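You operate a simulated robot arm through the tools that you are given. There is no shell and no other tool. Be economical: measure what you need, move in short steps, check, and stop when the job is done.

Carry out the task below with a simulated robot arm. There is one attempt and no reset: what you move stays moved.

Task
Zero the press counter, then cap the pipe in the slider.
Fine: the yellow button zeroes it, once; slider in, one stroke, so that the display ends at 1 pcs; draw the slider out, stand the pipe on the black tray, leave the press on. Set down upright: what you pick out.

Only the result counts: the job must be done as asked and must still hold three seconds after the hand-in. Knocking over, shifting, dropping, spilling or breaking anything else fails it. Lids that push on must go on centred and level and be pressed home; caps that screw on are set level and turned clockwise until they are tight.

Robot
A 6-joint arm with a two-finger parallel gripper, fixed in place. Base frame: the origin is at the foot of the arm, x ahead of it, y to its left, z up; the work surface is at about z = 0.8. Lengths are in m, angles in degrees, forces in N, time in s.
With the tool pointing down near the work surface it reaches from about 0.26 to 0.68 m from the base axis. Its first joint turns from -66.0 to 66.0 degrees. Payload 2.9 kg.
The tool frame sits at the grasp point between the pads (the TCP): z along the fingers, y along the line on which they close. The tips reach 0.03 m beyond it. The gripper opens to 0.11 m. The fingers are 0.02 m wide and 0.01 m thick; the gripper's body (0.048 by 0.112 m) begins 0.055 m behind the TCP.
Orientation is told as [roll, pitch, yaw] about the base's x, y, z axes, in that order, counted from this pose: with the fingers straight down and closing along the base's y, the tool's x points along the base's -x, its y along +y and its z along -z.

Tools
- The arm moves only by the tool arm_command. Its arguments are lists of equal length, an entry for each row: "travel": the shift along the tool's x, y, z in m, a list of three; "dr": the turn, a rotation vector about the tool's x, y, z in degrees, a list of three; "jaw": the closure, from 0 (fully open) to 1 (shut). In form: {"travel": [[dx, dy, dz], ...], "dr": [[rx, ry, rz], ...], "jaw": [jaw, ...]}. A call has 1 to 8 rows; each row is the pose to reach, as a shift and turn from the pose commanded when the call began, along the tool's axes at that moment. A row lasts 0.2 s, in which the tool goes at most 0.05 m and 8.6 degrees; a call with a longer step from one row to the next is refused whole, and so is a gripper value outside its range. A pose out of reach is approached as far as the arm can. The call stops where the force on the tool passes 50 N (or 10 N more than at its start, if that is more) or the arm is blocked; 0.2 s more then pass. Each finger travels about 0.108 m/s and halts on what it meets, pressing with about 23 N; the grip force reading is that of the motor and also rises with nothing between the fingers. The clock runs only during rows and for 0.2 s after the last one: add rows that repeat a pose to give the fingers time. It gives the time, the measured TCP pose, the force on the tool (base axes), the opening and the grip force at its end, in the units of the frame above (readings bear some noise), with the torque about the TCP (base axes, N m) and any sound that the robot's microphone picked up, and new pictures: "show" is both (left out), scene, wrist or none.
- Cameras (640 x 400 px; columns grow to the right, rows downward): "scene" is fixed at [0.0606, 0.4225, 1.3618]; the picture's right is [-0.87, -0.49, 0.00], its down [-0.27, 0.47, -0.84] and it looks along [0.41, -0.73, -0.54] (base axes); focal length 315 px, centre (320, 200). "wrist" rides on the gripper at [0.072, 0.017, -0.103] in the tool frame; the picture's right is [-0.23, 0.97, 0.00], its down [-0.76, -0.18, -0.62] and it looks along [-0.61, -0.14, 0.78] (tool axes); focal length 222 px, centre (320, 200). There is no depth. A picture from a camera that has moved, and an enlarged one, comes with that camera's place and axes in the base frame and with its lens. The place of the scene camera against the robot may be out by one fixed shift of up to 0.025 m in any direction.
- enlarge(camera, box): a new picture of the part [left, top, right, bottom] of that camera's present view, enlarged. No time passes.
- close_job(): hands the job in; it is judged then, once.

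Work in short steps. Places have to be worked out from the pictures, the camera data and where the tool is seen: move nearer, look again, correct. Check each grasp and each placing, and mend what went wrong. You have 120 turns and 200 pictures in all, those below and enlarged ones among them. Open the gripper and draw the arm clear of the work before you hand the job in, unless the task says otherwise; then end with one line.

The tools are called after "Request:" as name(argument=value, ...) on one line, values as JSON. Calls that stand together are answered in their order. arm_command: Moves the arm, as the interface text tells. Its arguments: {"type":"object","properties":{"travel":{"type":"array","items":{"type":"array","items":{"type":"number"}}},"dr":{"type":"array","items":{"type":"array","items":{"type":"number"}}},"jaw":{"type":"array","items":{"type":"number"}},"show":{"type":"string","enum":["both","scene","wrist","none"]}},"required":["travel","dr","jaw"]} The other tools are called the same way: enlarge (camera, box) takes an enlarged picture of a part of a camera's view; close_job () hands the job in.

At the start:

```text
t: 0.0
position: [0.342, -0.3013, 1.2031]
orientation: [0.0, 0.0, 0.0]
ft_force: [0.6, -0.1, -0.2]
ft_torque: [0.01, 0.01, -0.02]
grip_width: 0.1103
grasp_force: 0.1
```

scene: 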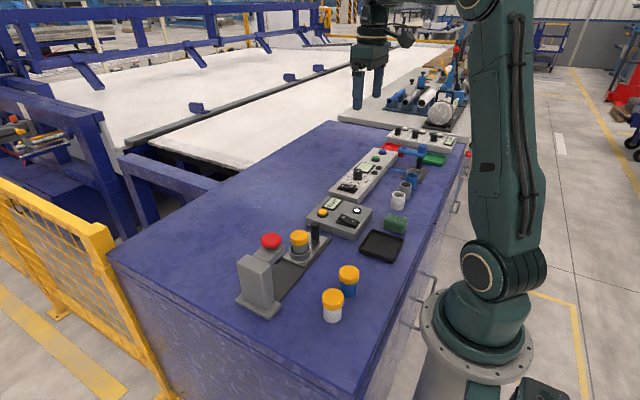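
wrist: 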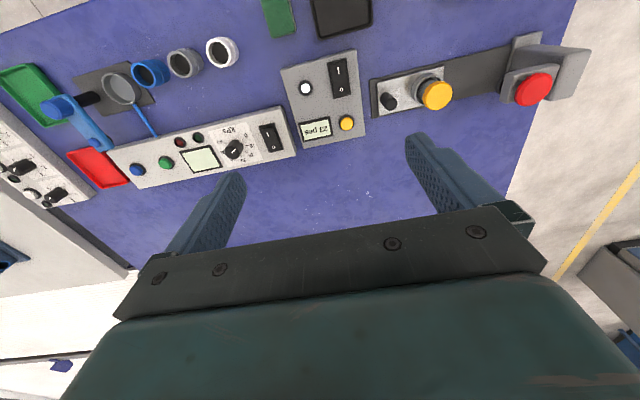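

I'll start by enlarging the work area in both cameras to identify the parts.

Request:
enlarge(camera="scene", box=[220, 180, 420, 330])

Request:
enlarge(camera="wrist", box=[270, 0, 600, 180])

```text
2.67 times, centred on (320, 255) of scene
camera zoom: at [0.0606, 0.4225, 1.3618], right [-0.87, -0.49, 0.0], down [-0.27, 0.47, -0.84], along [0.41, -0.73, -0.54], focal length 840 px, centre (320, 53)
```

zoom: 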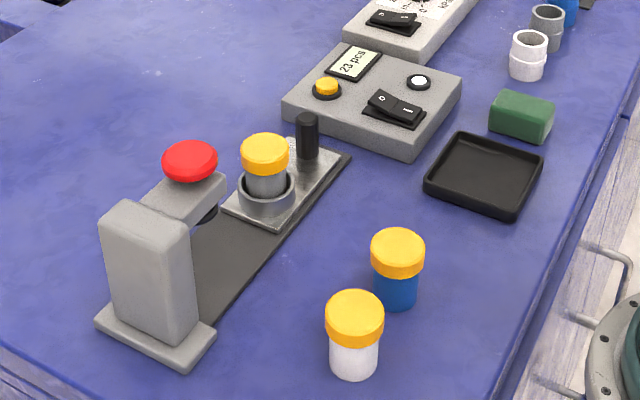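

```text
1.94 times, centred on (435, 90) of wrist
camera zoom: at [0.2704, -0.285, 1.3067], right [0.23, 0.97, 0.0], down [0.76, -0.18, 0.62], along [0.61, -0.14, -0.78], focal length 431 px, centre (97, 413)
```

zoom: 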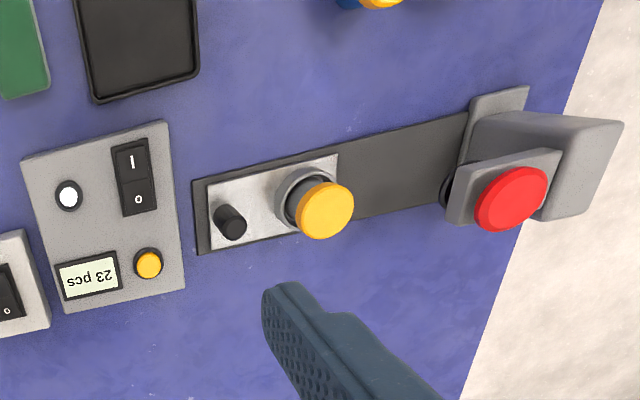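

Slider, press and counter are identified: display 23 pcs, slider out with the pipe and a loose cap on it. I'll move lower for a closer measuring view, closing the jaw as I go.

Request:
arm_command(travel=[[0.005, 0.025, 0.0375], [0.011, 0.05, 0.075], [0.016, 0.075, 0.1125], [0.022, 0.1, 0.15], [0.022, 0.1, 0.15]], dr=[[0, 0, 0], [0, 0, 0], [0, 0, 0], [0, 0, 0], [0, 0, 0]], jaw=[0.3, 0.6, 1, 1, 1])

```text
t: 1.2
position: [0.3212, -0.2012, 1.0519]
orientation: [0.1, -0.1, 0.0]
ft_force: [-0.2, -0.7, -0.1]
ft_torque: [-0.05, -0.02, -0.04]
grip_width: 0.0
grasp_force: 23.1
camera wrist: at [0.2491, -0.1847, 1.1553], right [0.23, 0.97, 0.0], down [0.76, -0.18, 0.62], along [0.61, -0.14, -0.78], focal length 222 px, centre (320, 200)
```

scene: 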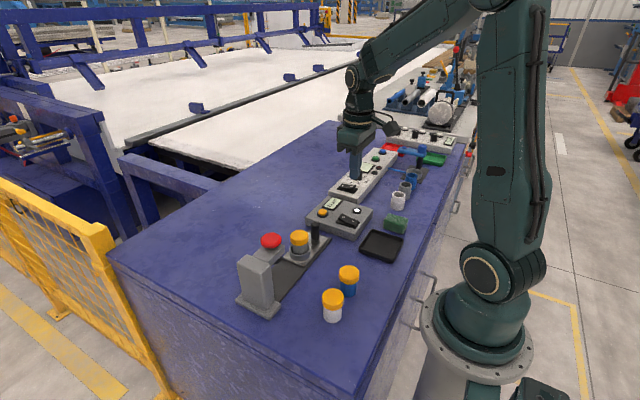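
wrist: 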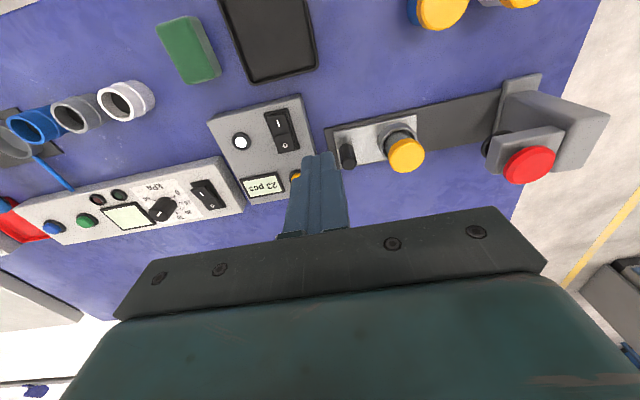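

I'll enlarge the wrist view to measure the button, knob, cap and rail, and to read the rocker.

Request:
enlarge(camera="wrist", box=[200, 60, 400, 220])

Request:
enlarge(camera="wrist", box=[320, 50, 620, 210])

Request:
enlarge(camera="scene", box=[290, 185, 390, 245])

```text
2.50 times, centred on (300, 140) of wrist
camera zoom: at [0.2491, -0.1847, 1.1553], right [0.23, 0.97, 0.0], down [0.76, -0.18, 0.62], along [0.61, -0.14, -0.78], focal length 555 px, centre (370, 350)
```

zoom: 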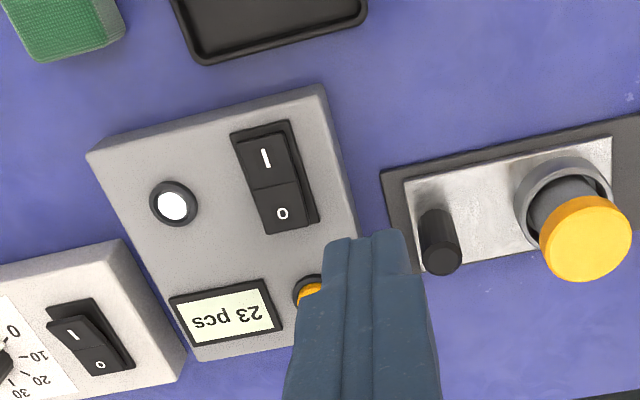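

```text
2.13 times, centred on (470, 130) of wrist
camera zoom: at [0.2491, -0.1847, 1.1553], right [0.23, 0.97, 0.0], down [0.76, -0.18, 0.62], along [0.61, -0.14, -0.78], focal length 474 px, centre (0, 349)
```

zoom: 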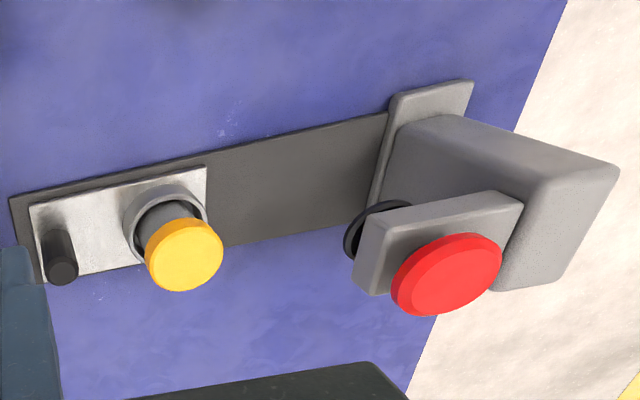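

```text
6.40 times, centred on (340, 215) of scene
camera zoom: at [0.0606, 0.4225, 1.3618], right [-0.87, -0.49, 0.0], down [-0.27, 0.47, -0.84], along [0.41, -0.73, -0.54], focal length 2017 px, centre (192, 104)
```

zoom: 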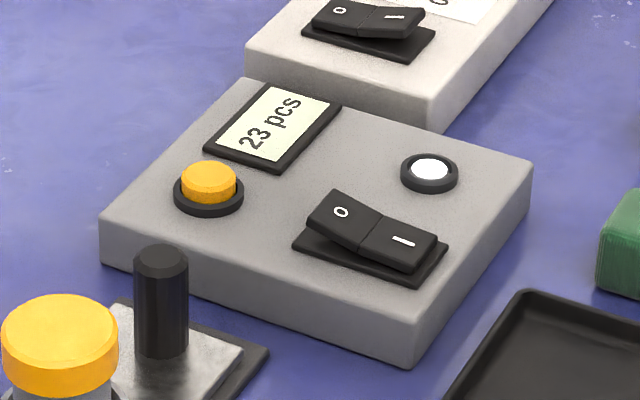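

The rocker's I side is pressed down and the lamp is lit, so the press is on. I'll move nearer, with the fingers offset from the button so it shows clearly.

Request:
arm_command(travel=[[-0.013, 0.01, 0.034], [-0.027, 0.02, 0.067], [-0.04, 0.03, 0.1]], dr=[[0, 0, 0], [0, 0, 0], [0, 0, 0]], jaw=[1, 1, 1])

```text
t: 2.0
position: [0.36, -0.172, 0.9523]
orientation: [-0.1, 0.0, 0.0]
ft_force: [-0.1, -0.3, 0.6]
ft_torque: [0.01, 0.02, -0.02]
grip_width: 0.0
grasp_force: 22.9
camera wrist: at [0.2883, -0.1553, 1.0562], right [0.23, 0.97, 0.0], down [0.76, -0.18, 0.62], along [0.61, -0.14, -0.78], focal length 222 px, centre (320, 200)
```

scene: 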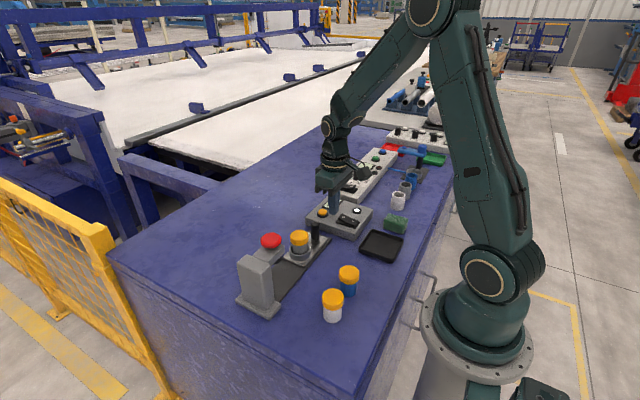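
wrist: 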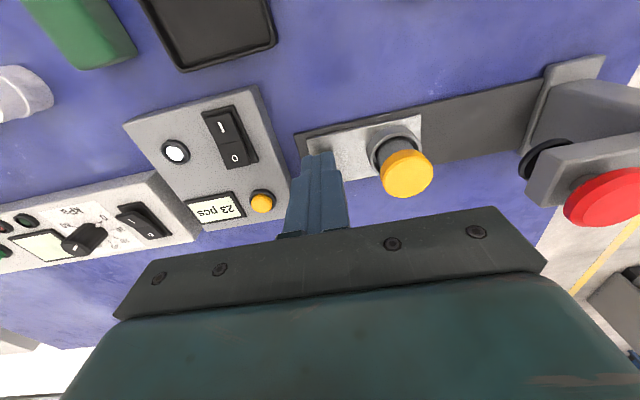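

Triangulated positions: yellow button ≈ (0.4455, -0.268, 0.840), knob ≈ (0.423, -0.180, 0.853), cap top ≈ (0.424, -0.100, 0.870), red button ≈ (0.426, 0.020, 0.932). The slider runs along y. Next I go above the yellow button.

Request:
arm_command(travel=[[-0.0285, -0.032, 0.01], [-0.057, -0.064, 0.025], [-0.0855, -0.0964, 0.05], [-0.0855, -0.0964, 0.065]], dr=[[0, 0, 0], [0, 0, 0], [0, 0, 0], [0, 0, 0]], jaw=[1, 1, 1, 1])

Request:
enlarge(camera="scene", box=[290, 165, 390, 245])

```text
t: 3.0
position: [0.4456, -0.2681, 0.8885]
orientation: [0.0, 0.0, 0.0]
ft_force: [-0.4, 0.8, -0.1]
ft_torque: [0.03, 0.03, 0.0]
grip_width: 0.0
grasp_force: 22.9
camera wrist: at [0.3739, -0.2515, 0.9915], right [0.23, 0.97, 0.0], down [0.76, -0.18, 0.62], along [0.61, -0.14, -0.78], focal length 222 px, centre (320, 200)
```

scene: 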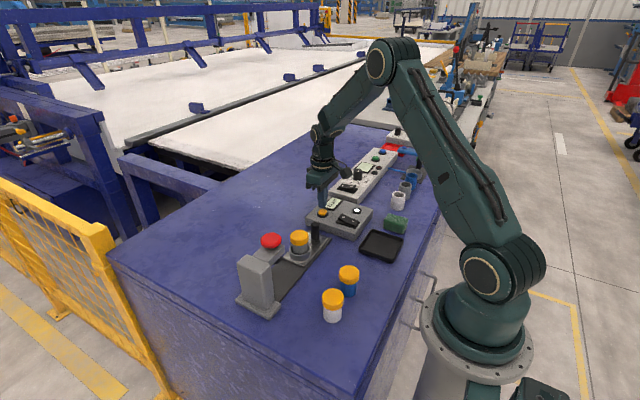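
wrist: 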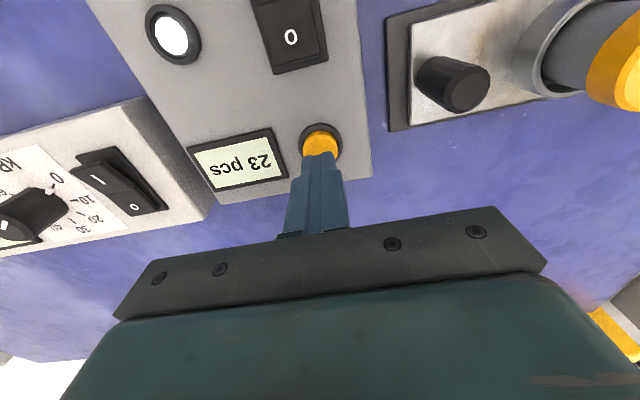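

```text
5.00 times, centred on (340, 205) of scene
camera zoom: at [0.0607, 0.4224, 1.3618], right [-0.87, -0.49, 0.0], down [-0.27, 0.47, -0.84], along [0.41, -0.73, -0.54], focal length 1576 px, centre (220, 175)
```

zoom: 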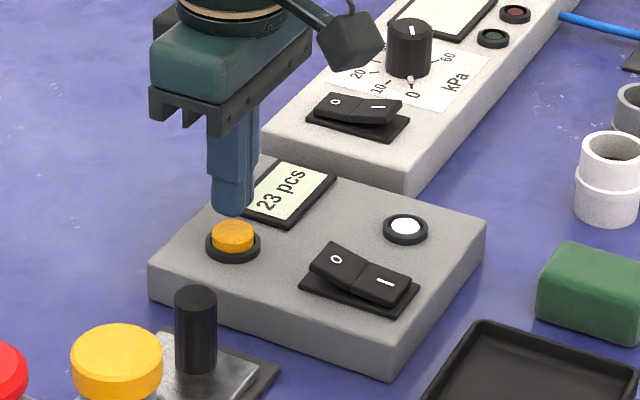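

The fingertip is centred over the yellow button. I press straight down in small steps.

Request:
arm_command(travel=[[0.002, 0, 0.01], [0.002, 0, 0.016], [0.002, 0, 0.019], [0.002, 0, 0.021]], dr=[[0, 0, 0], [0, 0, 0], [0, 0, 0], [0, 0, 0]], jaw=[1, 1, 1, 1], show="wrist")

```text
t: 4.0
position: [0.4439, -0.2698, 0.8686]
orientation: [0.0, -0.1, 0.0]
ft_force: [-3.5, 2.5, 8.1]
ft_torque: [0.07, 0.12, 0.0]
grip_width: 0.0001
grasp_force: 23.3
heard: click
camera wrist: at [0.3719, -0.2514, 0.9712], right [0.23, 0.97, 0.0], down [0.76, -0.18, 0.62], along [0.61, -0.14, -0.78], focal length 222 px, centre (320, 200)
```

wrist: 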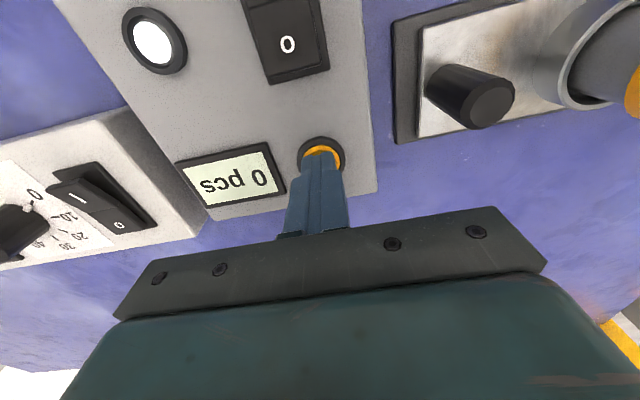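

The display reads 0 pcs after one click. I retract and start turning the tool by +90° yaw, so the gripper body will be narrow towards the press.

Request:
arm_command(travel=[[0, 0, -0.045], [0, 0, -0.09], [0, 0, -0.12], [0, 0, -0.12], [0, 0, -0.12], [0, 0, -0.12], [0, 0, -0.12], [0, 0, -0.12]], dr=[[0, 0, 0], [0, 0, 0], [0, 0, -8.5], [0, 0, -17], [0, 0, -25.5], [0, 0, -34], [0, 0, -42.5], [0, 0, -51]], jaw=[1, 1, 1, 1, 1, 0.8, 0.6, 0.55], show="none")

```text
t: 5.8
position: [0.4438, -0.2692, 0.9869]
orientation: [0.0, 0.0, 51.2]
ft_force: [-0.6, 1.0, 0.2]
ft_torque: [0.03, 0.0, 0.0]
grip_width: 0.0497
grasp_force: 0.0
```

Clear and turning as planned. I finish the rotation.

Request:
arm_command(travel=[[0, 0, 0], [0, 0, 0], [0, 0, 0], [0, 0, 0], [0, 0, 0]], dr=[[0, 0, -8], [0, 0, -16], [0, 0, -24], [0, 0, -32], [0, 0, -39]], jaw=[0.55, 0.55, 0.55, 0.55, 0.55])

```text
t: 7.0
position: [0.4438, -0.2682, 0.9867]
orientation: [-0.1, 0.0, 90.1]
ft_force: [-0.9, -0.4, -0.1]
ft_torque: [0.02, -0.02, 0.02]
grip_width: 0.0493
grasp_force: 0.0
camera wrist: at [0.4277, -0.3409, 1.091], right [-0.97, 0.22, 0.0], down [0.18, 0.76, 0.62], along [0.14, 0.61, -0.78], focal length 222 px, centre (320, 200)
```

scene: 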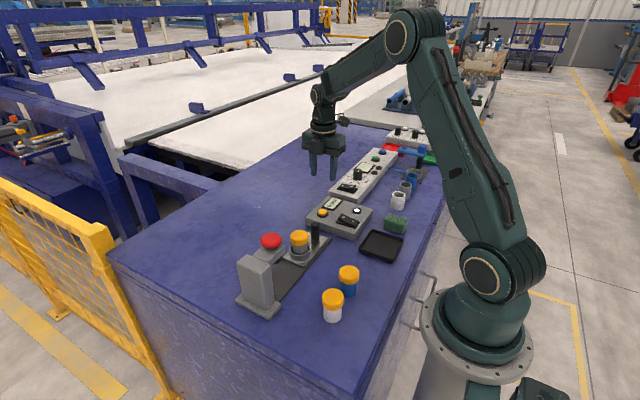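
wrist: 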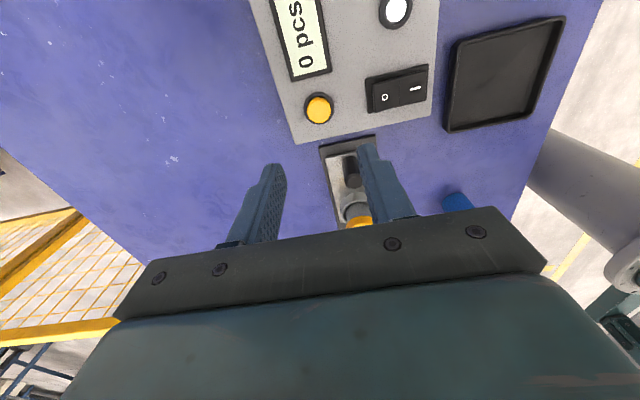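

Now above the knob, staying above the cap height.

Request:
arm_command(travel=[[-0.03, 0.007, 0.02], [-0.06, 0.014, 0.04], [-0.088, 0.021, 0.067]], dr=[[0, 0, 0], [0, 0, 0], [0, 0, 0]], jaw=[0.55, 0.55, 0.55])

Request:
enlarge(camera="scene", box=[230, 165, 370, 325])

```text
t: 7.8
position: [0.4217, -0.18, 0.9197]
orientation: [0.0, 0.0, 90.0]
ft_force: [0.2, -0.1, -0.3]
ft_torque: [0.0, -0.01, 0.02]
grip_width: 0.0495
grasp_force: 0.0
camera wrist: at [0.4055, -0.2515, 1.0234], right [-0.97, 0.23, 0.0], down [0.18, 0.76, 0.62], along [0.14, 0.61, -0.78], focal length 222 px, centre (320, 200)
```

scene: 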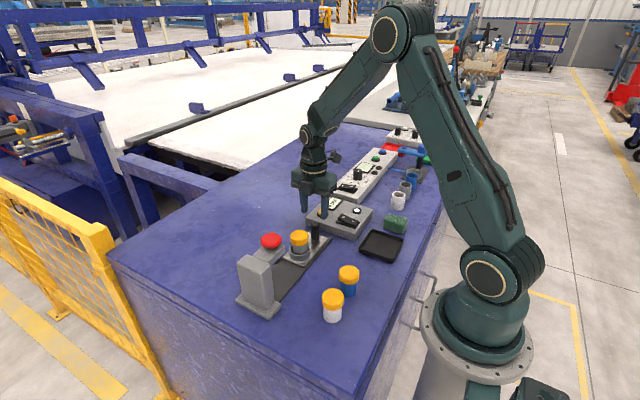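
wrist: 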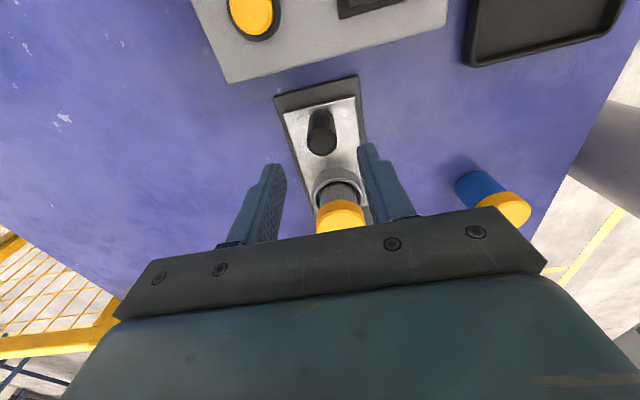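

```text
2.50 times, centred on (300, 245) of scene
camera zoom: at [0.0606, 0.4225, 1.3618], right [-0.87, -0.49, 0.0], down [-0.27, 0.47, -0.84], along [0.41, -0.73, -0.54], focal length 788 px, centre (370, 88)
```

zoom: 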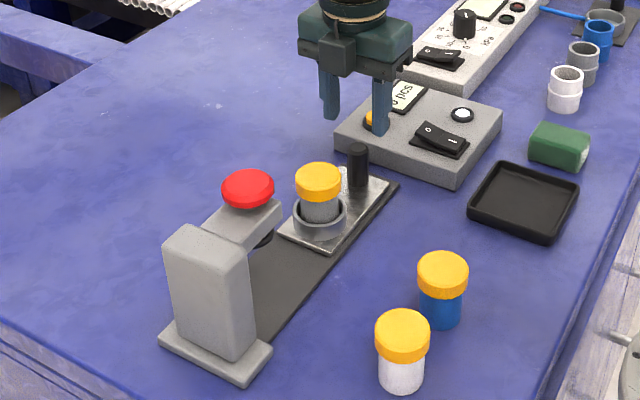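

Knob is between the fingers (≈0.421, -0.176). I descend with tips to about 0.825 and close on it.

Request:
arm_command(travel=[[-0.004, 0, 0.025], [-0.004, 0, 0.05], [-0.004, 0, 0.065], [-0.004, 0, 0.065], [-0.004, 0, 0.065], [-0.004, 0, 0.065]], dr=[[0, 0, 0], [0, 0, 0], [0, 0, 0], [0, 0, 0], [0, 0, 0], [0, 0, 0]], jaw=[0.55, 0.55, 0.55, 0.75, 0.9, 0.9])

```text
t: 9.2
position: [0.4202, -0.1751, 0.8552]
orientation: [0.3, -0.2, 89.9]
ft_force: [-18.0, -0.2, 1.3]
ft_torque: [-0.23, -0.78, -0.16]
grip_width: 0.024
grasp_force: 44.8
camera wrist: at [0.4043, -0.2487, 0.9583], right [-0.97, 0.23, 0.0], down [0.18, 0.76, 0.62], along [0.14, 0.61, -0.78], focal length 222 px, centre (320, 200)
```

scene: 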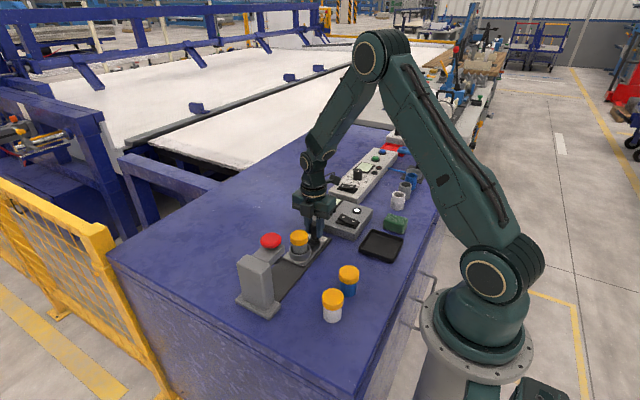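
wrist: 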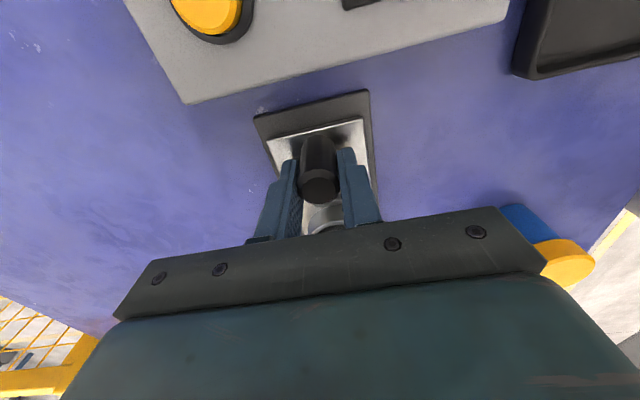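

Gripped, with an 18 N side load from being a few mm off in x. I shift about 3.5 mm in -x to relieve it.

Request:
arm_command(travel=[[0, 0.002, 0], [0, 0.0035, 0]], dr=[[0, 0, 0], [0, 0, 0]], jaw=[0.85, 0.85], show="none")

```text
t: 9.8
position: [0.4201, -0.1763, 0.8548]
orientation: [0.0, 0.0, 90.1]
ft_force: [4.0, -0.6, -16.2]
ft_torque: [0.62, 0.95, -0.2]
grip_width: 0.0239
grasp_force: 45.5
```

Side load is mostly gone. I slide the carriage in along +y gently.

Request:
arm_command(travel=[[-0.005, 0, 0], [-0.015, 0, 0], [-0.028, 0, 0], [-0.042, 0, 0], [-0.056, 0, 0], [-0.07, 0, 0], [-0.08, 0, 0], [-0.085, 0, 0]], dr=[[0, 0, 0], [0, 0, 0], [0, 0, 0], [0, 0, 0], [0, 0, 0], [0, 0, 0], [0, 0, 0], [0, 0, 0]], jaw=[0.85, 0.85, 0.85, 0.85, 0.85, 0.85, 0.85, 0.85])

Request:
enlarge(camera="scene", box=[220, 200, 360, 330])

```text
t: 11.6
position: [0.4202, -0.0909, 0.8545]
orientation: [-0.1, -0.1, 90.0]
ft_force: [22.8, 0.2, -32.2]
ft_torque: [-0.02, 0.83, 0.06]
grip_width: 0.0237
grasp_force: 45.1
camera wrist: at [0.4037, -0.1634, 0.9585], right [-0.97, 0.23, 0.0], down [0.18, 0.76, 0.62], along [0.14, 0.61, -0.78], focal length 222 px, centre (320, 200)
```

scene: 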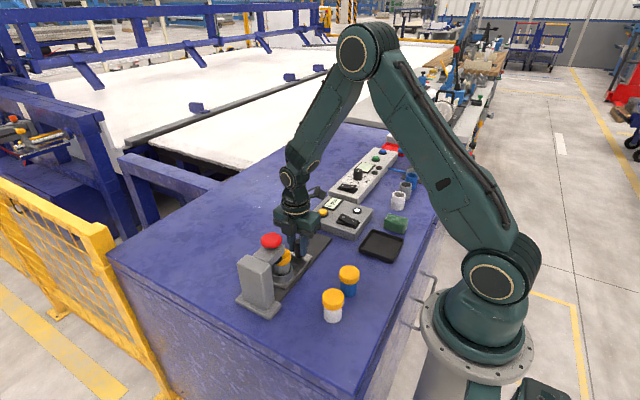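
wrist: 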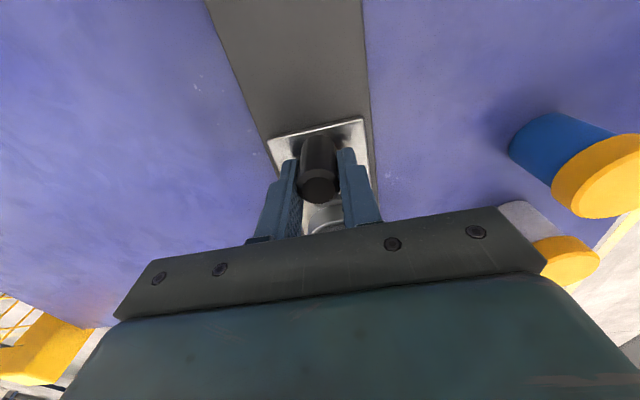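

```text
3.08 times, centred on (290, 265) of scene
camera zoom: at [0.0616, 0.4224, 1.3617], right [-0.87, -0.49, 0.0], down [-0.27, 0.47, -0.84], along [0.41, -0.73, -0.54], focal length 970 px, centre (412, 0)
```

zoom: 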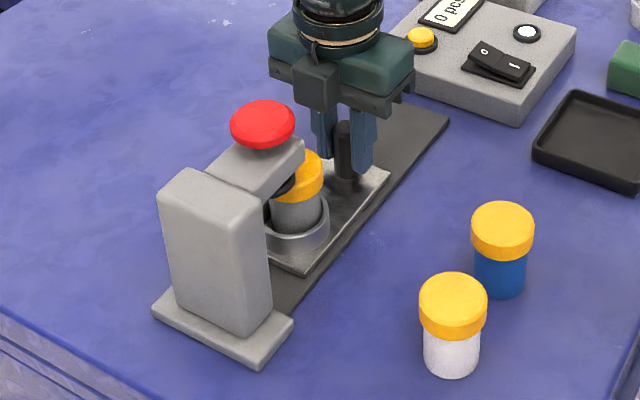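

Sliding well; the cap is entering under the ram. Strain has built up in x and z, so I regrip to relieve it.

Request:
arm_command(travel=[[0, 0, 0], [0, -0.0015, 0], [0, -0.0015, 0], [0, -0.0015, 0]], dr=[[0, 0, 0], [0, 0, 0], [0, 0, 0], [0, 0, 0]], jaw=[0.72, 0.72, 0.8, 0.82], show="none")

```text
t: 12.6
position: [0.4203, -0.0917, 0.8562]
orientation: [-0.1, 0.0, 90.1]
ft_force: [-6.4, -0.6, 8.9]
ft_torque: [-0.02, -0.58, -0.05]
grip_width: 0.0234
grasp_force: 44.9
```

Strain relieved. I continue in small steps until the slider meets its stop.

Request:
arm_command(travel=[[-0.006, 0, 0], [-0.014, 0, 0], [-0.02, 0, 0], [-0.026, 0, 0], [-0.03, 0, 0], [-0.034, 0, 0]], dr=[[0, 0, 0], [0, 0, 0], [0, 0, 0], [0, 0, 0], [0, 0, 0], [0, 0, 0]], jaw=[0.82, 0.82, 0.82, 0.82, 0.82, 0.82])

Request:
enlarge(camera="scene", box=[220, 200, 360, 330])

```text
t: 14.0
position: [0.4196, -0.0626, 0.8552]
orientation: [0.0, 0.7, 89.4]
ft_force: [-6.8, -37.6, 3.2]
ft_torque: [-0.28, -0.7, -0.03]
grip_width: 0.0239
grasp_force: 44.9
camera wrist: at [0.4031, -0.134, 0.9595], right [-0.97, 0.24, 0.0], down [0.19, 0.77, 0.61], along [0.15, 0.6, -0.79], focal length 222 px, centre (320, 200)
```

scene: 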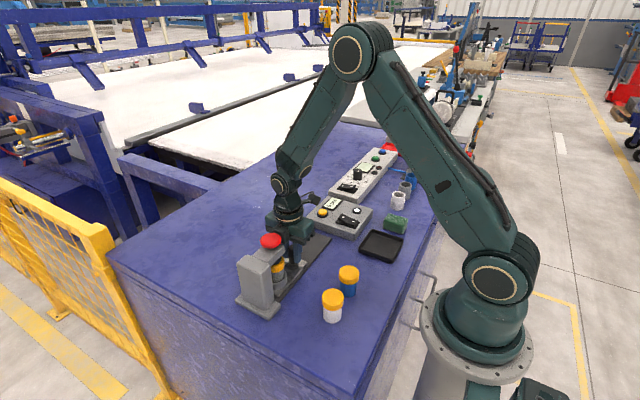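
wrist: 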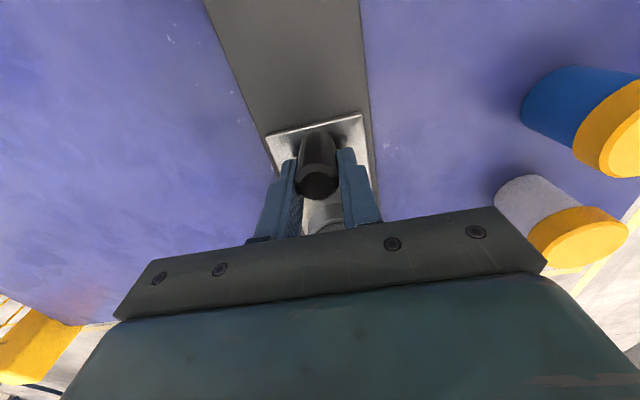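

```text
3.08 times, centred on (290, 265) of scene
camera zoom: at [0.0605, 0.4216, 1.3621], right [-0.87, -0.49, 0.0], down [-0.27, 0.47, -0.84], along [0.41, -0.73, -0.54], focal length 970 px, centre (412, 0)
```

zoom: 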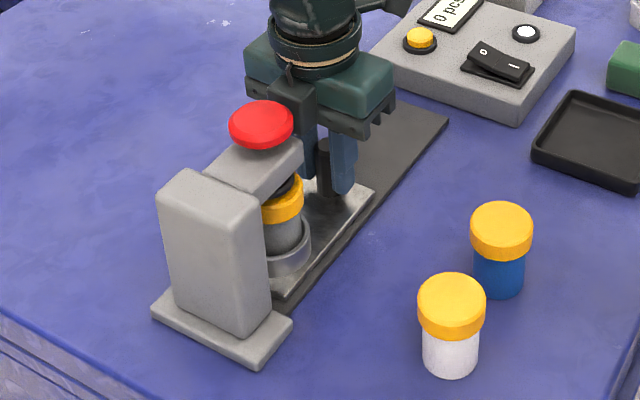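

The slider has hit its stop (force at knob height, none of it torque from higher contact), and the cap sits beneath the ram. I relax, open, and rise straight up.

Request:
arm_command(travel=[[0.0045, 0, 0], [0.0045, 0, 0], [0.0045, 0, 0], [0.0045, 0, -0.03], [0.0045, 0, -0.07], [0.0145, 0, -0.11], [0.0445, 0, -0.14]], dr=[[0, 0, 0], [0, 0, 0], [0, 0, 0], [0, 0, 0], [0, 0, 0], [0, 0, 0], [0, 0, 0]], jaw=[0.7, 0.6, 0.6, 0.6, 0.6, 0.6, 0.8])

Request:
enlarge(camera="scene", box=[220, 200, 360, 330])

```text
t: 15.6
position: [0.4213, -0.1014, 0.9949]
orientation: [0.0, 0.0, 90.0]
ft_force: [-0.3, 0.3, 0.0]
ft_torque: [0.03, 0.01, 0.03]
grip_width: 0.022
grasp_force: 0.0
camera wrist: at [0.4042, -0.1735, 1.0993], right [-0.97, 0.23, 0.0], down [0.18, 0.76, 0.62], along [0.14, 0.61, -0.78], focal length 222 px, centre (320, 200)
```

scene: 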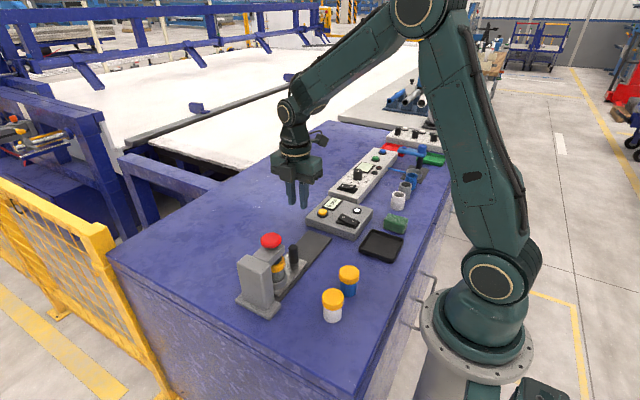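
wrist: 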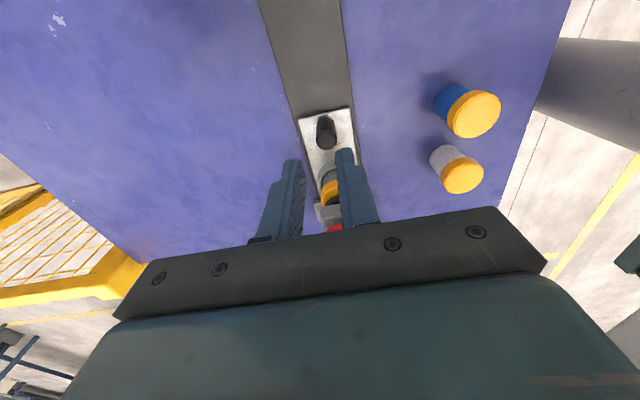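

```text
3.08 times, centred on (290, 265) of scene
camera zoom: at [0.0606, 0.4225, 1.3618], right [-0.87, -0.49, 0.0], down [-0.27, 0.47, -0.84], along [0.41, -0.73, -0.54], focal length 970 px, centre (412, 0)
```

zoom: 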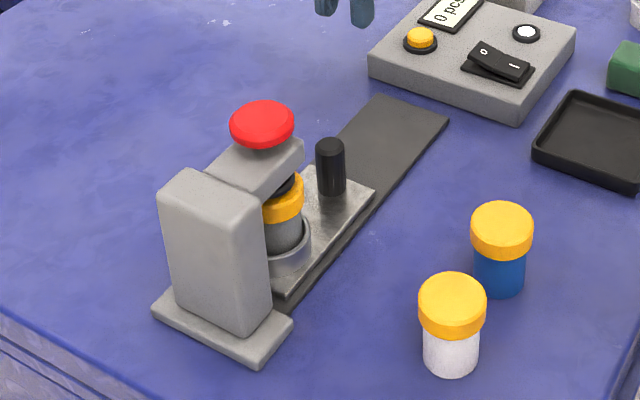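

Slider stays in. Now I close the jaw and go above the red button, tips at about 0.965.

Request:
arm_command(travel=[[-0.04, -0.001, 0], [-0.08, -0.002, 0], [-0.1218, -0.003, 0], [-0.1218, -0.003, 0]], dr=[[0, 0, 0], [0, 0, 0], [0, 0, 0], [0, 0, 0]], jaw=[1, 1, 1, 1])

Request:
enlarge(camera="scene", box=[220, 180, 360, 310])

```text
t: 16.6
position: [0.4234, 0.0215, 0.9961]
orientation: [0.1, 0.0, 90.1]
ft_force: [0.0, -0.4, -0.7]
ft_torque: [-0.01, -0.02, 0.0]
grip_width: 0.0001
grasp_force: 22.5
camera wrist: at [0.4068, -0.0512, 1.0983], right [-0.97, 0.23, 0.0], down [0.18, 0.76, 0.62], along [0.14, 0.61, -0.78], focal length 222 px, centre (320, 200)
```

scene: 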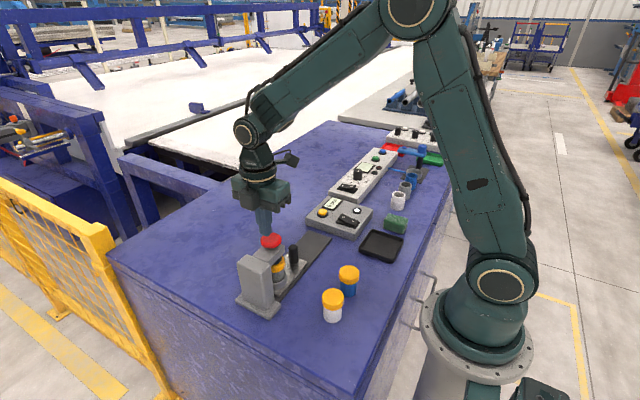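
wrist: 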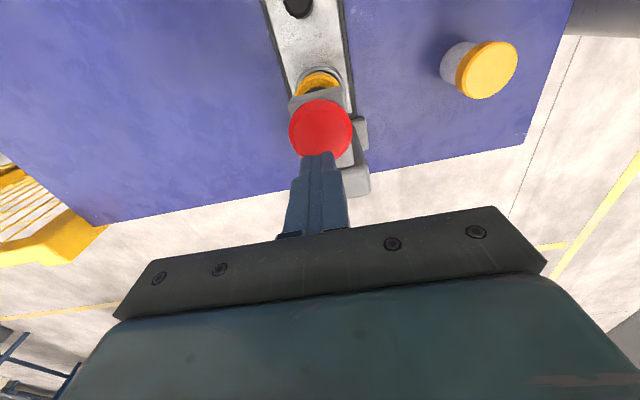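

```text
3.08 times, centred on (290, 245) of scene
camera zoom: at [0.0606, 0.4225, 1.3618], right [-0.87, -0.49, 0.0], down [-0.27, 0.47, -0.84], along [0.41, -0.73, -0.54], focal length 970 px, centre (412, 62)
```

zoom: 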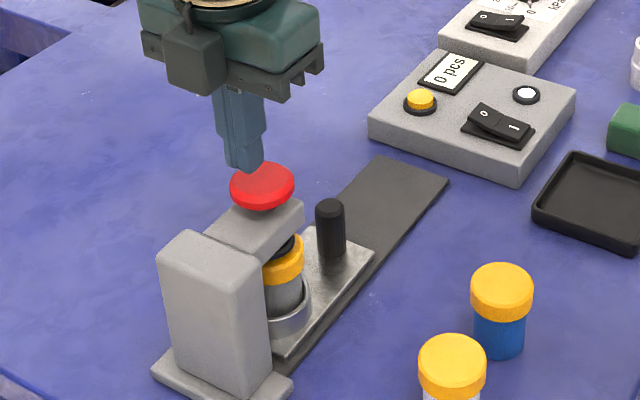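

The red button is centred slightly nearer, ≈(0.421, 0.014). I shift there and press down in small steps.

Request:
arm_command(travel=[[0.007, 0.002, 0.01], [0.007, 0.002, 0.025], [0.007, 0.002, 0.032], [0.007, 0.002, 0.036], [0.007, 0.002, 0.039], [0.007, 0.002, 0.042]], dr=[[0, 0, 0], [0, 0, 0], [0, 0, 0], [0, 0, 0], [0, 0, 0], [0, 0, 0]], jaw=[1, 1, 1, 1, 1, 1], show="none")

Request:
enlarge(camera="scene", box=[220, 180, 360, 310])

```text
t: 17.7
position: [0.4214, 0.0132, 0.9619]
orientation: [-0.1, -0.1, 90.1]
ft_force: [-7.3, 0.6, 14.8]
ft_torque: [-0.01, 0.26, -0.02]
grip_width: 0.0001
grasp_force: 23.1
heard: click
stopped in row 5: the force on the tool passed its limit at 58 N (the readings are from after the stop); the commanded pose is now the measured one
```

```text
3.08 times, centred on (290, 245) of scene
camera zoom: at [0.0602, 0.4225, 1.3618], right [-0.87, -0.49, 0.0], down [-0.26, 0.47, -0.84], along [0.41, -0.73, -0.54], focal length 970 px, centre (412, 62)
```

zoom: 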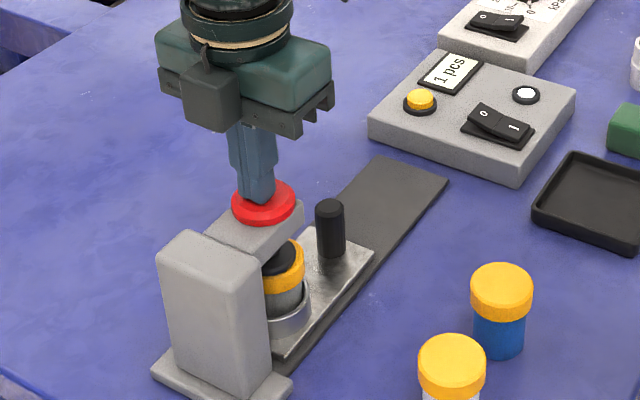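

Display shows 1 pcs and the ram came down. I lift off the button and check the ram has returned.

Request:
arm_command(travel=[[0, 0, -0.02], [0, 0, -0.04], [0.04, 0, -0.05], [0.08, 0, -0.05], [0.08, 0, -0.05]], dr=[[0, 0, 0], [0, 0, 0], [0, 0, 0], [0, 0, 0], [0, 0, 0]], jaw=[1, 1, 1, 0.8, 0.55], show="wrist")

Request:
enlarge(camera="scene", box=[220, 180, 360, 310])

```text
t: 18.9
position: [0.4208, -0.0649, 1.0125]
orientation: [-0.3, -0.1, 90.1]
ft_force: [0.5, 0.2, -0.6]
ft_torque: [0.02, -0.01, 0.02]
grip_width: 0.0495
grasp_force: 0.1
camera wrist: at [0.4052, -0.1391, 1.115], right [-0.97, 0.23, 0.0], down [0.17, 0.76, 0.62], along [0.14, 0.61, -0.78], focal length 222 px, centre (320, 200)
```

wrist: 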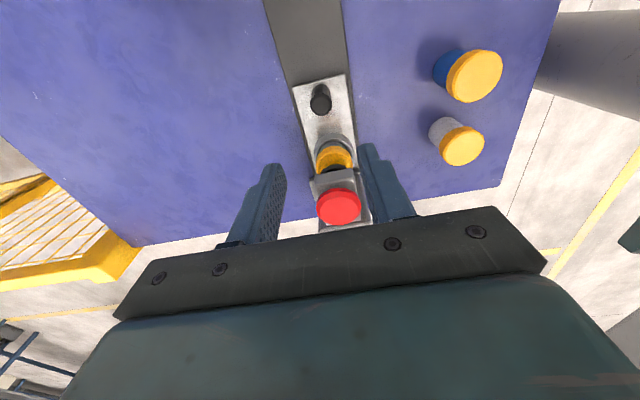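

```text
3.08 times, centred on (290, 245) of scene
camera zoom: at [0.0606, 0.4225, 1.3618], right [-0.87, -0.49, 0.0], down [-0.27, 0.47, -0.84], along [0.41, -0.73, -0.54], focal length 970 px, centre (412, 62)
```

zoom: 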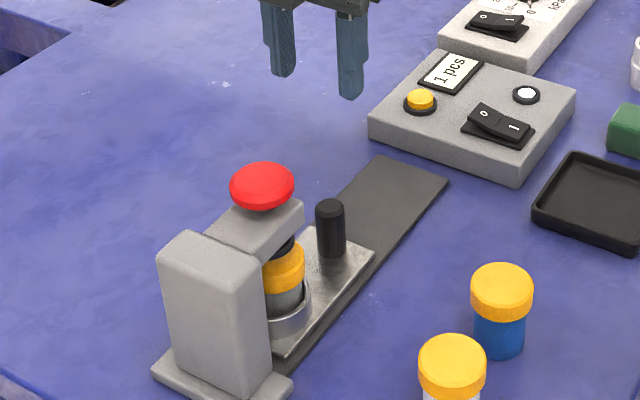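

Ram is back up, the cap sits lower, and the count is 1. I go down onto the knob and grip it again.

Request:
arm_command(travel=[[-0.001, 0.0005, 0.045], [-0.001, 0.0008, 0.09], [-0.001, 0.0008, 0.13], [-0.001, 0.0008, 0.156], [-0.001, 0.0008, 0.156], [-0.001, 0.0008, 0.156], [-0.001, 0.0008, 0.156]], dr=[[0, 0, 0], [0, 0, 0], [0, 0, 0], [0, 0, 0], [0, 0, 0], [0, 0, 0], [0, 0, 0]], jaw=[0.6, 0.6, 0.6, 0.6, 0.75, 0.82, 0.82], show="wrist")

```text
t: 20.5
position: [0.4195, -0.0656, 0.8539]
orientation: [0.0, -0.1, 90.0]
ft_force: [-13.4, 0.3, -1.0]
ft_torque: [-0.36, -0.7, -0.07]
grip_width: 0.0235
grasp_force: 44.7
camera wrist: at [0.404, -0.1375, 0.9583], right [-0.97, 0.23, 0.0], down [0.18, 0.76, 0.62], along [0.14, 0.61, -0.78], focal length 222 px, centre (320, 200)
```

wrist: 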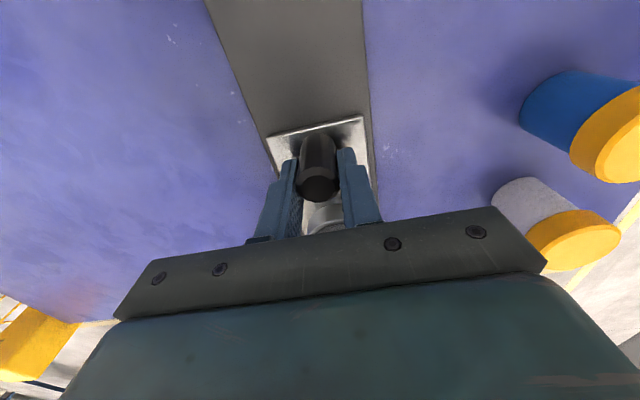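

Gripped. I draw the slider out along -y, with a slight x correction.

Request:
arm_command(travel=[[0.005, 0.001, 0], [0.015, 0.001, 0], [0.028, 0.001, 0], [0.042, 0.001, 0], [0.056, 0.001, 0], [0.07, 0.001, 0], [0.084, 0.001, 0], [0.096, 0.001, 0]], dr=[[0, 0, 0], [0, 0, 0], [0, 0, 0], [0, 0, 0], [0, 0, 0], [0, 0, 0], [0, 0, 0], [0, 0, 0]], jaw=[0.82, 0.82, 0.82, 0.82, 0.82, 0.82, 0.82, 0.82], show="none")

Request:
arm_command(travel=[[0.006, 0, 0], [0.01, 0, 0], [0.014, 0, 0], [0.018, 0, 0]], dr=[[0, 0, 0], [0, 0, 0], [0, 0, 0], [0, 0, 0]], jaw=[0.82, 0.82, 0.82, 0.82], show="both")

```text
t: 22.3
position: [0.4201, -0.1621, 0.8558]
orientation: [-0.1, -0.1, 90.0]
ft_force: [-8.8, -1.0, -12.0]
ft_torque: [0.49, 0.82, -0.12]
grip_width: 0.0235
grasp_force: 44.7
```

```text
t: 23.3
position: [0.4195, -0.1755, 0.855]
orientation: [-0.1, -0.5, 90.5]
ft_force: [-10.2, 27.3, -10.3]
ft_torque: [-0.41, -0.45, -0.18]
grip_width: 0.0236
grasp_force: 45.2
camera wrist: at [0.4045, -0.2486, 0.9579], right [-0.98, 0.22, 0.0], down [0.17, 0.76, 0.63], along [0.14, 0.61, -0.78], focal length 222 px, centre (320, 200)
```

scene: 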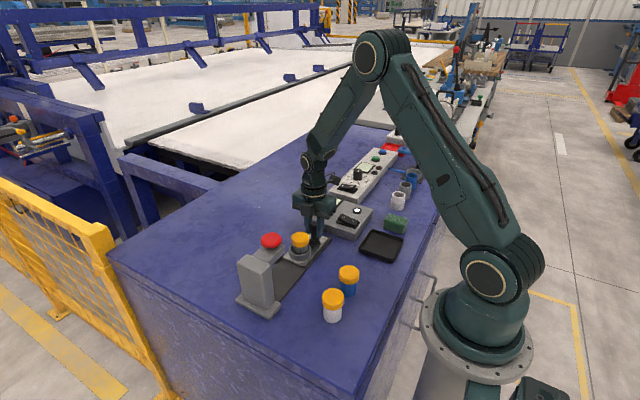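
wrist: 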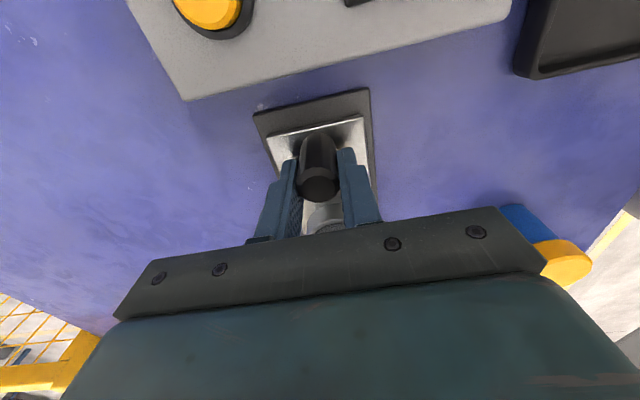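

Slider is fully out at its stop (27 N). I relax, open and rise to look at the capped pipe.

Request:
arm_command(travel=[[-0.004, 0, 0], [-0.004, 0, 0], [-0.004, 0, -0.03], [-0.004, 0, -0.07], [-0.004, 0, -0.1], [-0.004, 0, -0.1]], dr=[[0, 0, 0], [0, 0, 0], [0, 0, 0], [0, 0, 0], [0, 0, 0], [0, 0, 0]], jaw=[0.65, 0.5, 0.5, 0.4, 0.25, 0.25], show="wrist")

Request:
enlarge(camera="scene", box=[270, 210, 370, 280])

Request:
enlarge(camera="wrist", box=[240, 40, 440, 240])

```text
t: 24.7
position: [0.4192, -0.1764, 0.9551]
orientation: [-0.2, -0.1, 90.1]
ft_force: [0.4, 0.0, -0.6]
ft_torque: [-0.01, -0.04, -0.02]
grip_width: 0.0823
grasp_force: 0.0
camera wrist: at [0.4042, -0.2494, 1.059], right [-0.97, 0.23, 0.0], down [0.17, 0.76, 0.62], along [0.14, 0.61, -0.78], focal length 222 px, centre (320, 200)
```

wrist: 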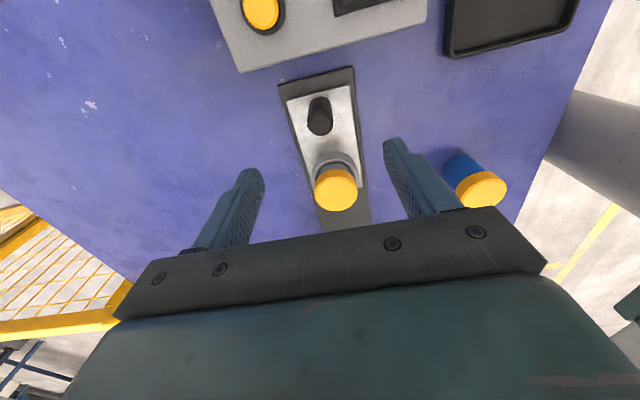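

```text
5.71 times, centred on (320, 245) of scene
camera zoom: at [0.0606, 0.4225, 1.3618], right [-0.87, -0.49, 0.0], down [-0.27, 0.47, -0.84], along [0.41, -0.73, -0.54], focal length 1801 px, centre (320, -57)
```

zoom: 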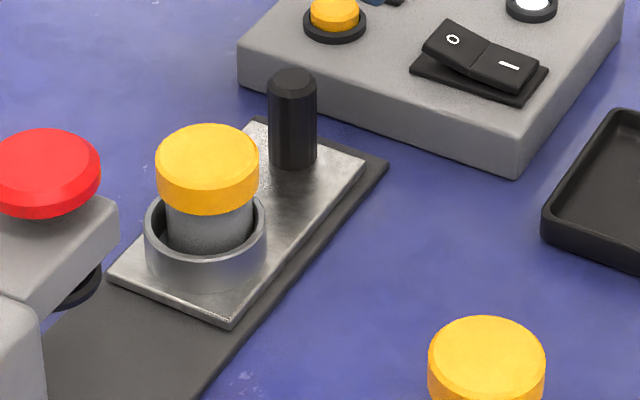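

```text
2.00 times, centred on (340, 140) of wrist
camera zoom: at [0.4042, -0.2494, 1.059], right [-0.97, 0.23, 0.0], down [0.17, 0.76, 0.62], along [0.14, 0.61, -0.78], focal length 444 px, centre (280, 320)
```

zoom: 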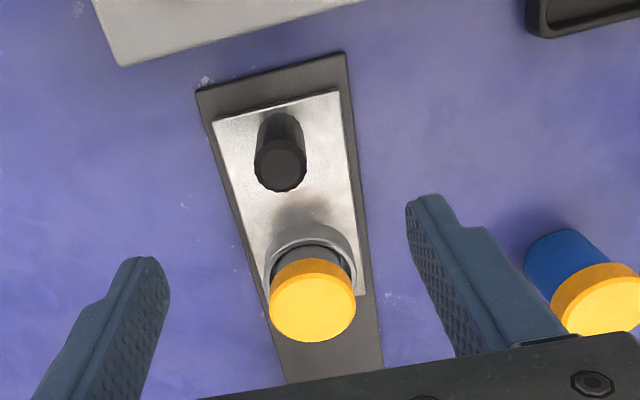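

Cap looks level and centred, top at ≈(0.418, -0.107, 0.865). I move over it with the jaw open and descend a first stage.

Request:
arm_command(travel=[[-0.035, 0.0005, 0], [-0.07, 0.001, 0], [-0.07, 0.001, 0.03], [-0.07, 0.001, 0.05]], dr=[[0, 0, 0], [0, 0, 0], [0, 0, 0], [0, 0, 0]], jaw=[0.25, 0.25, 0.25, 0.25], show="wrist")

Request:
enlarge(camera="scene", box=[250, 180, 370, 280])

```text
t: 25.7
position: [0.4195, -0.1058, 0.9059]
orientation: [-0.1, -0.1, 90.1]
ft_force: [-1.1, -0.7, 1.1]
ft_torque: [-0.01, 0.0, -0.01]
grip_width: 0.0826
grasp_force: 0.0
camera wrist: at [0.403, -0.1777, 1.0084], right [-0.97, 0.23, 0.0], down [0.18, 0.76, 0.62], along [0.14, 0.61, -0.78], focal length 222 px, centre (320, 200)
```

wrist: 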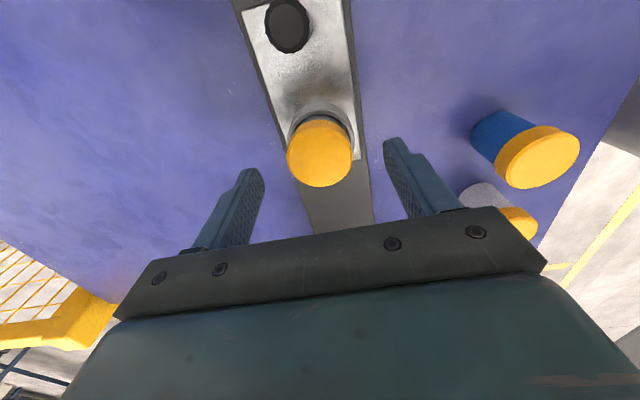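

```text
4.00 times, centred on (310, 230) of scene
camera zoom: at [0.0606, 0.4225, 1.3618], right [-0.87, -0.49, 0.0], down [-0.27, 0.47, -0.84], along [0.41, -0.73, -0.54], focal length 1261 px, centre (360, 80)
```

zoom: 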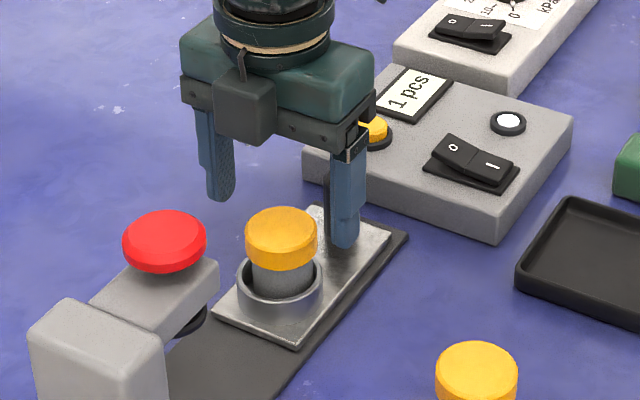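

Aligned to about 2 mm. I descend so the tips stay above the holder rim, and close on the capped top.

Request:
arm_command(travel=[[0.0015, 0, 0.02], [0.0015, 0, 0.036], [0.0015, 0, 0.036], [0.0015, 0, 0.036], [0.0015, 0, 0.036]], dr=[[0, 0, 0], [0, 0, 0], [0, 0, 0], [0, 0, 0], [0, 0, 0]], jaw=[0.25, 0.25, 0.45, 0.65, 0.7], show="wrist")

Request:
enlarge(camera="scene", box=[250, 180, 370, 280])

```text
t: 26.9
position: [0.42, -0.1065, 0.8698]
orientation: [-0.3, 0.0, 90.1]
ft_force: [0.6, -0.9, 1.2]
ft_torque: [-0.01, 0.01, 0.0]
grip_width: 0.0456
grasp_force: 23.5
camera wrist: at [0.403, -0.1795, 0.9729], right [-0.97, 0.23, 0.0], down [0.17, 0.76, 0.62], along [0.14, 0.61, -0.78], focal length 222 px, centre (320, 200)
```

wrist: 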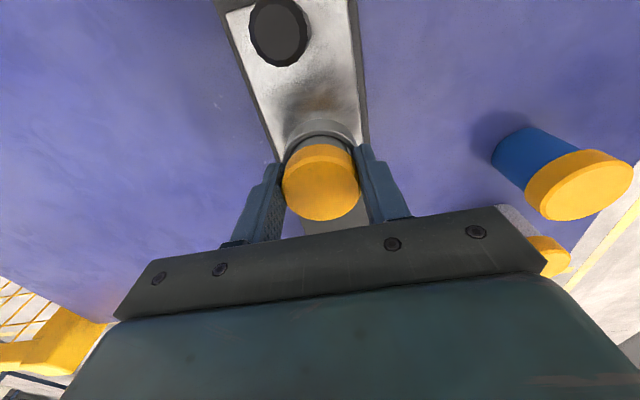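

```text
4.00 times, centred on (310, 230) of scene
camera zoom: at [0.0606, 0.4225, 1.3618], right [-0.87, -0.49, 0.0], down [-0.27, 0.47, -0.84], along [0.41, -0.73, -0.54], focal length 1261 px, centre (360, 80)
```

zoom: 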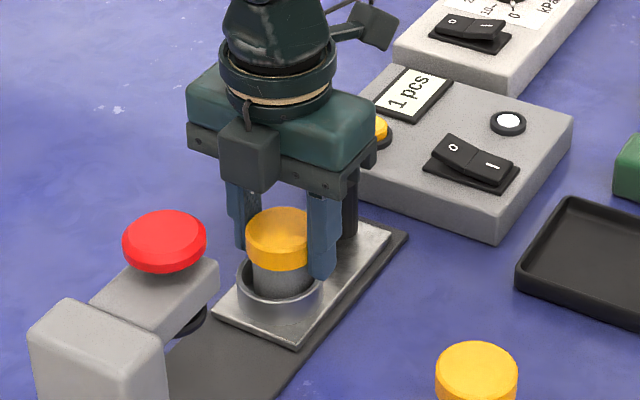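

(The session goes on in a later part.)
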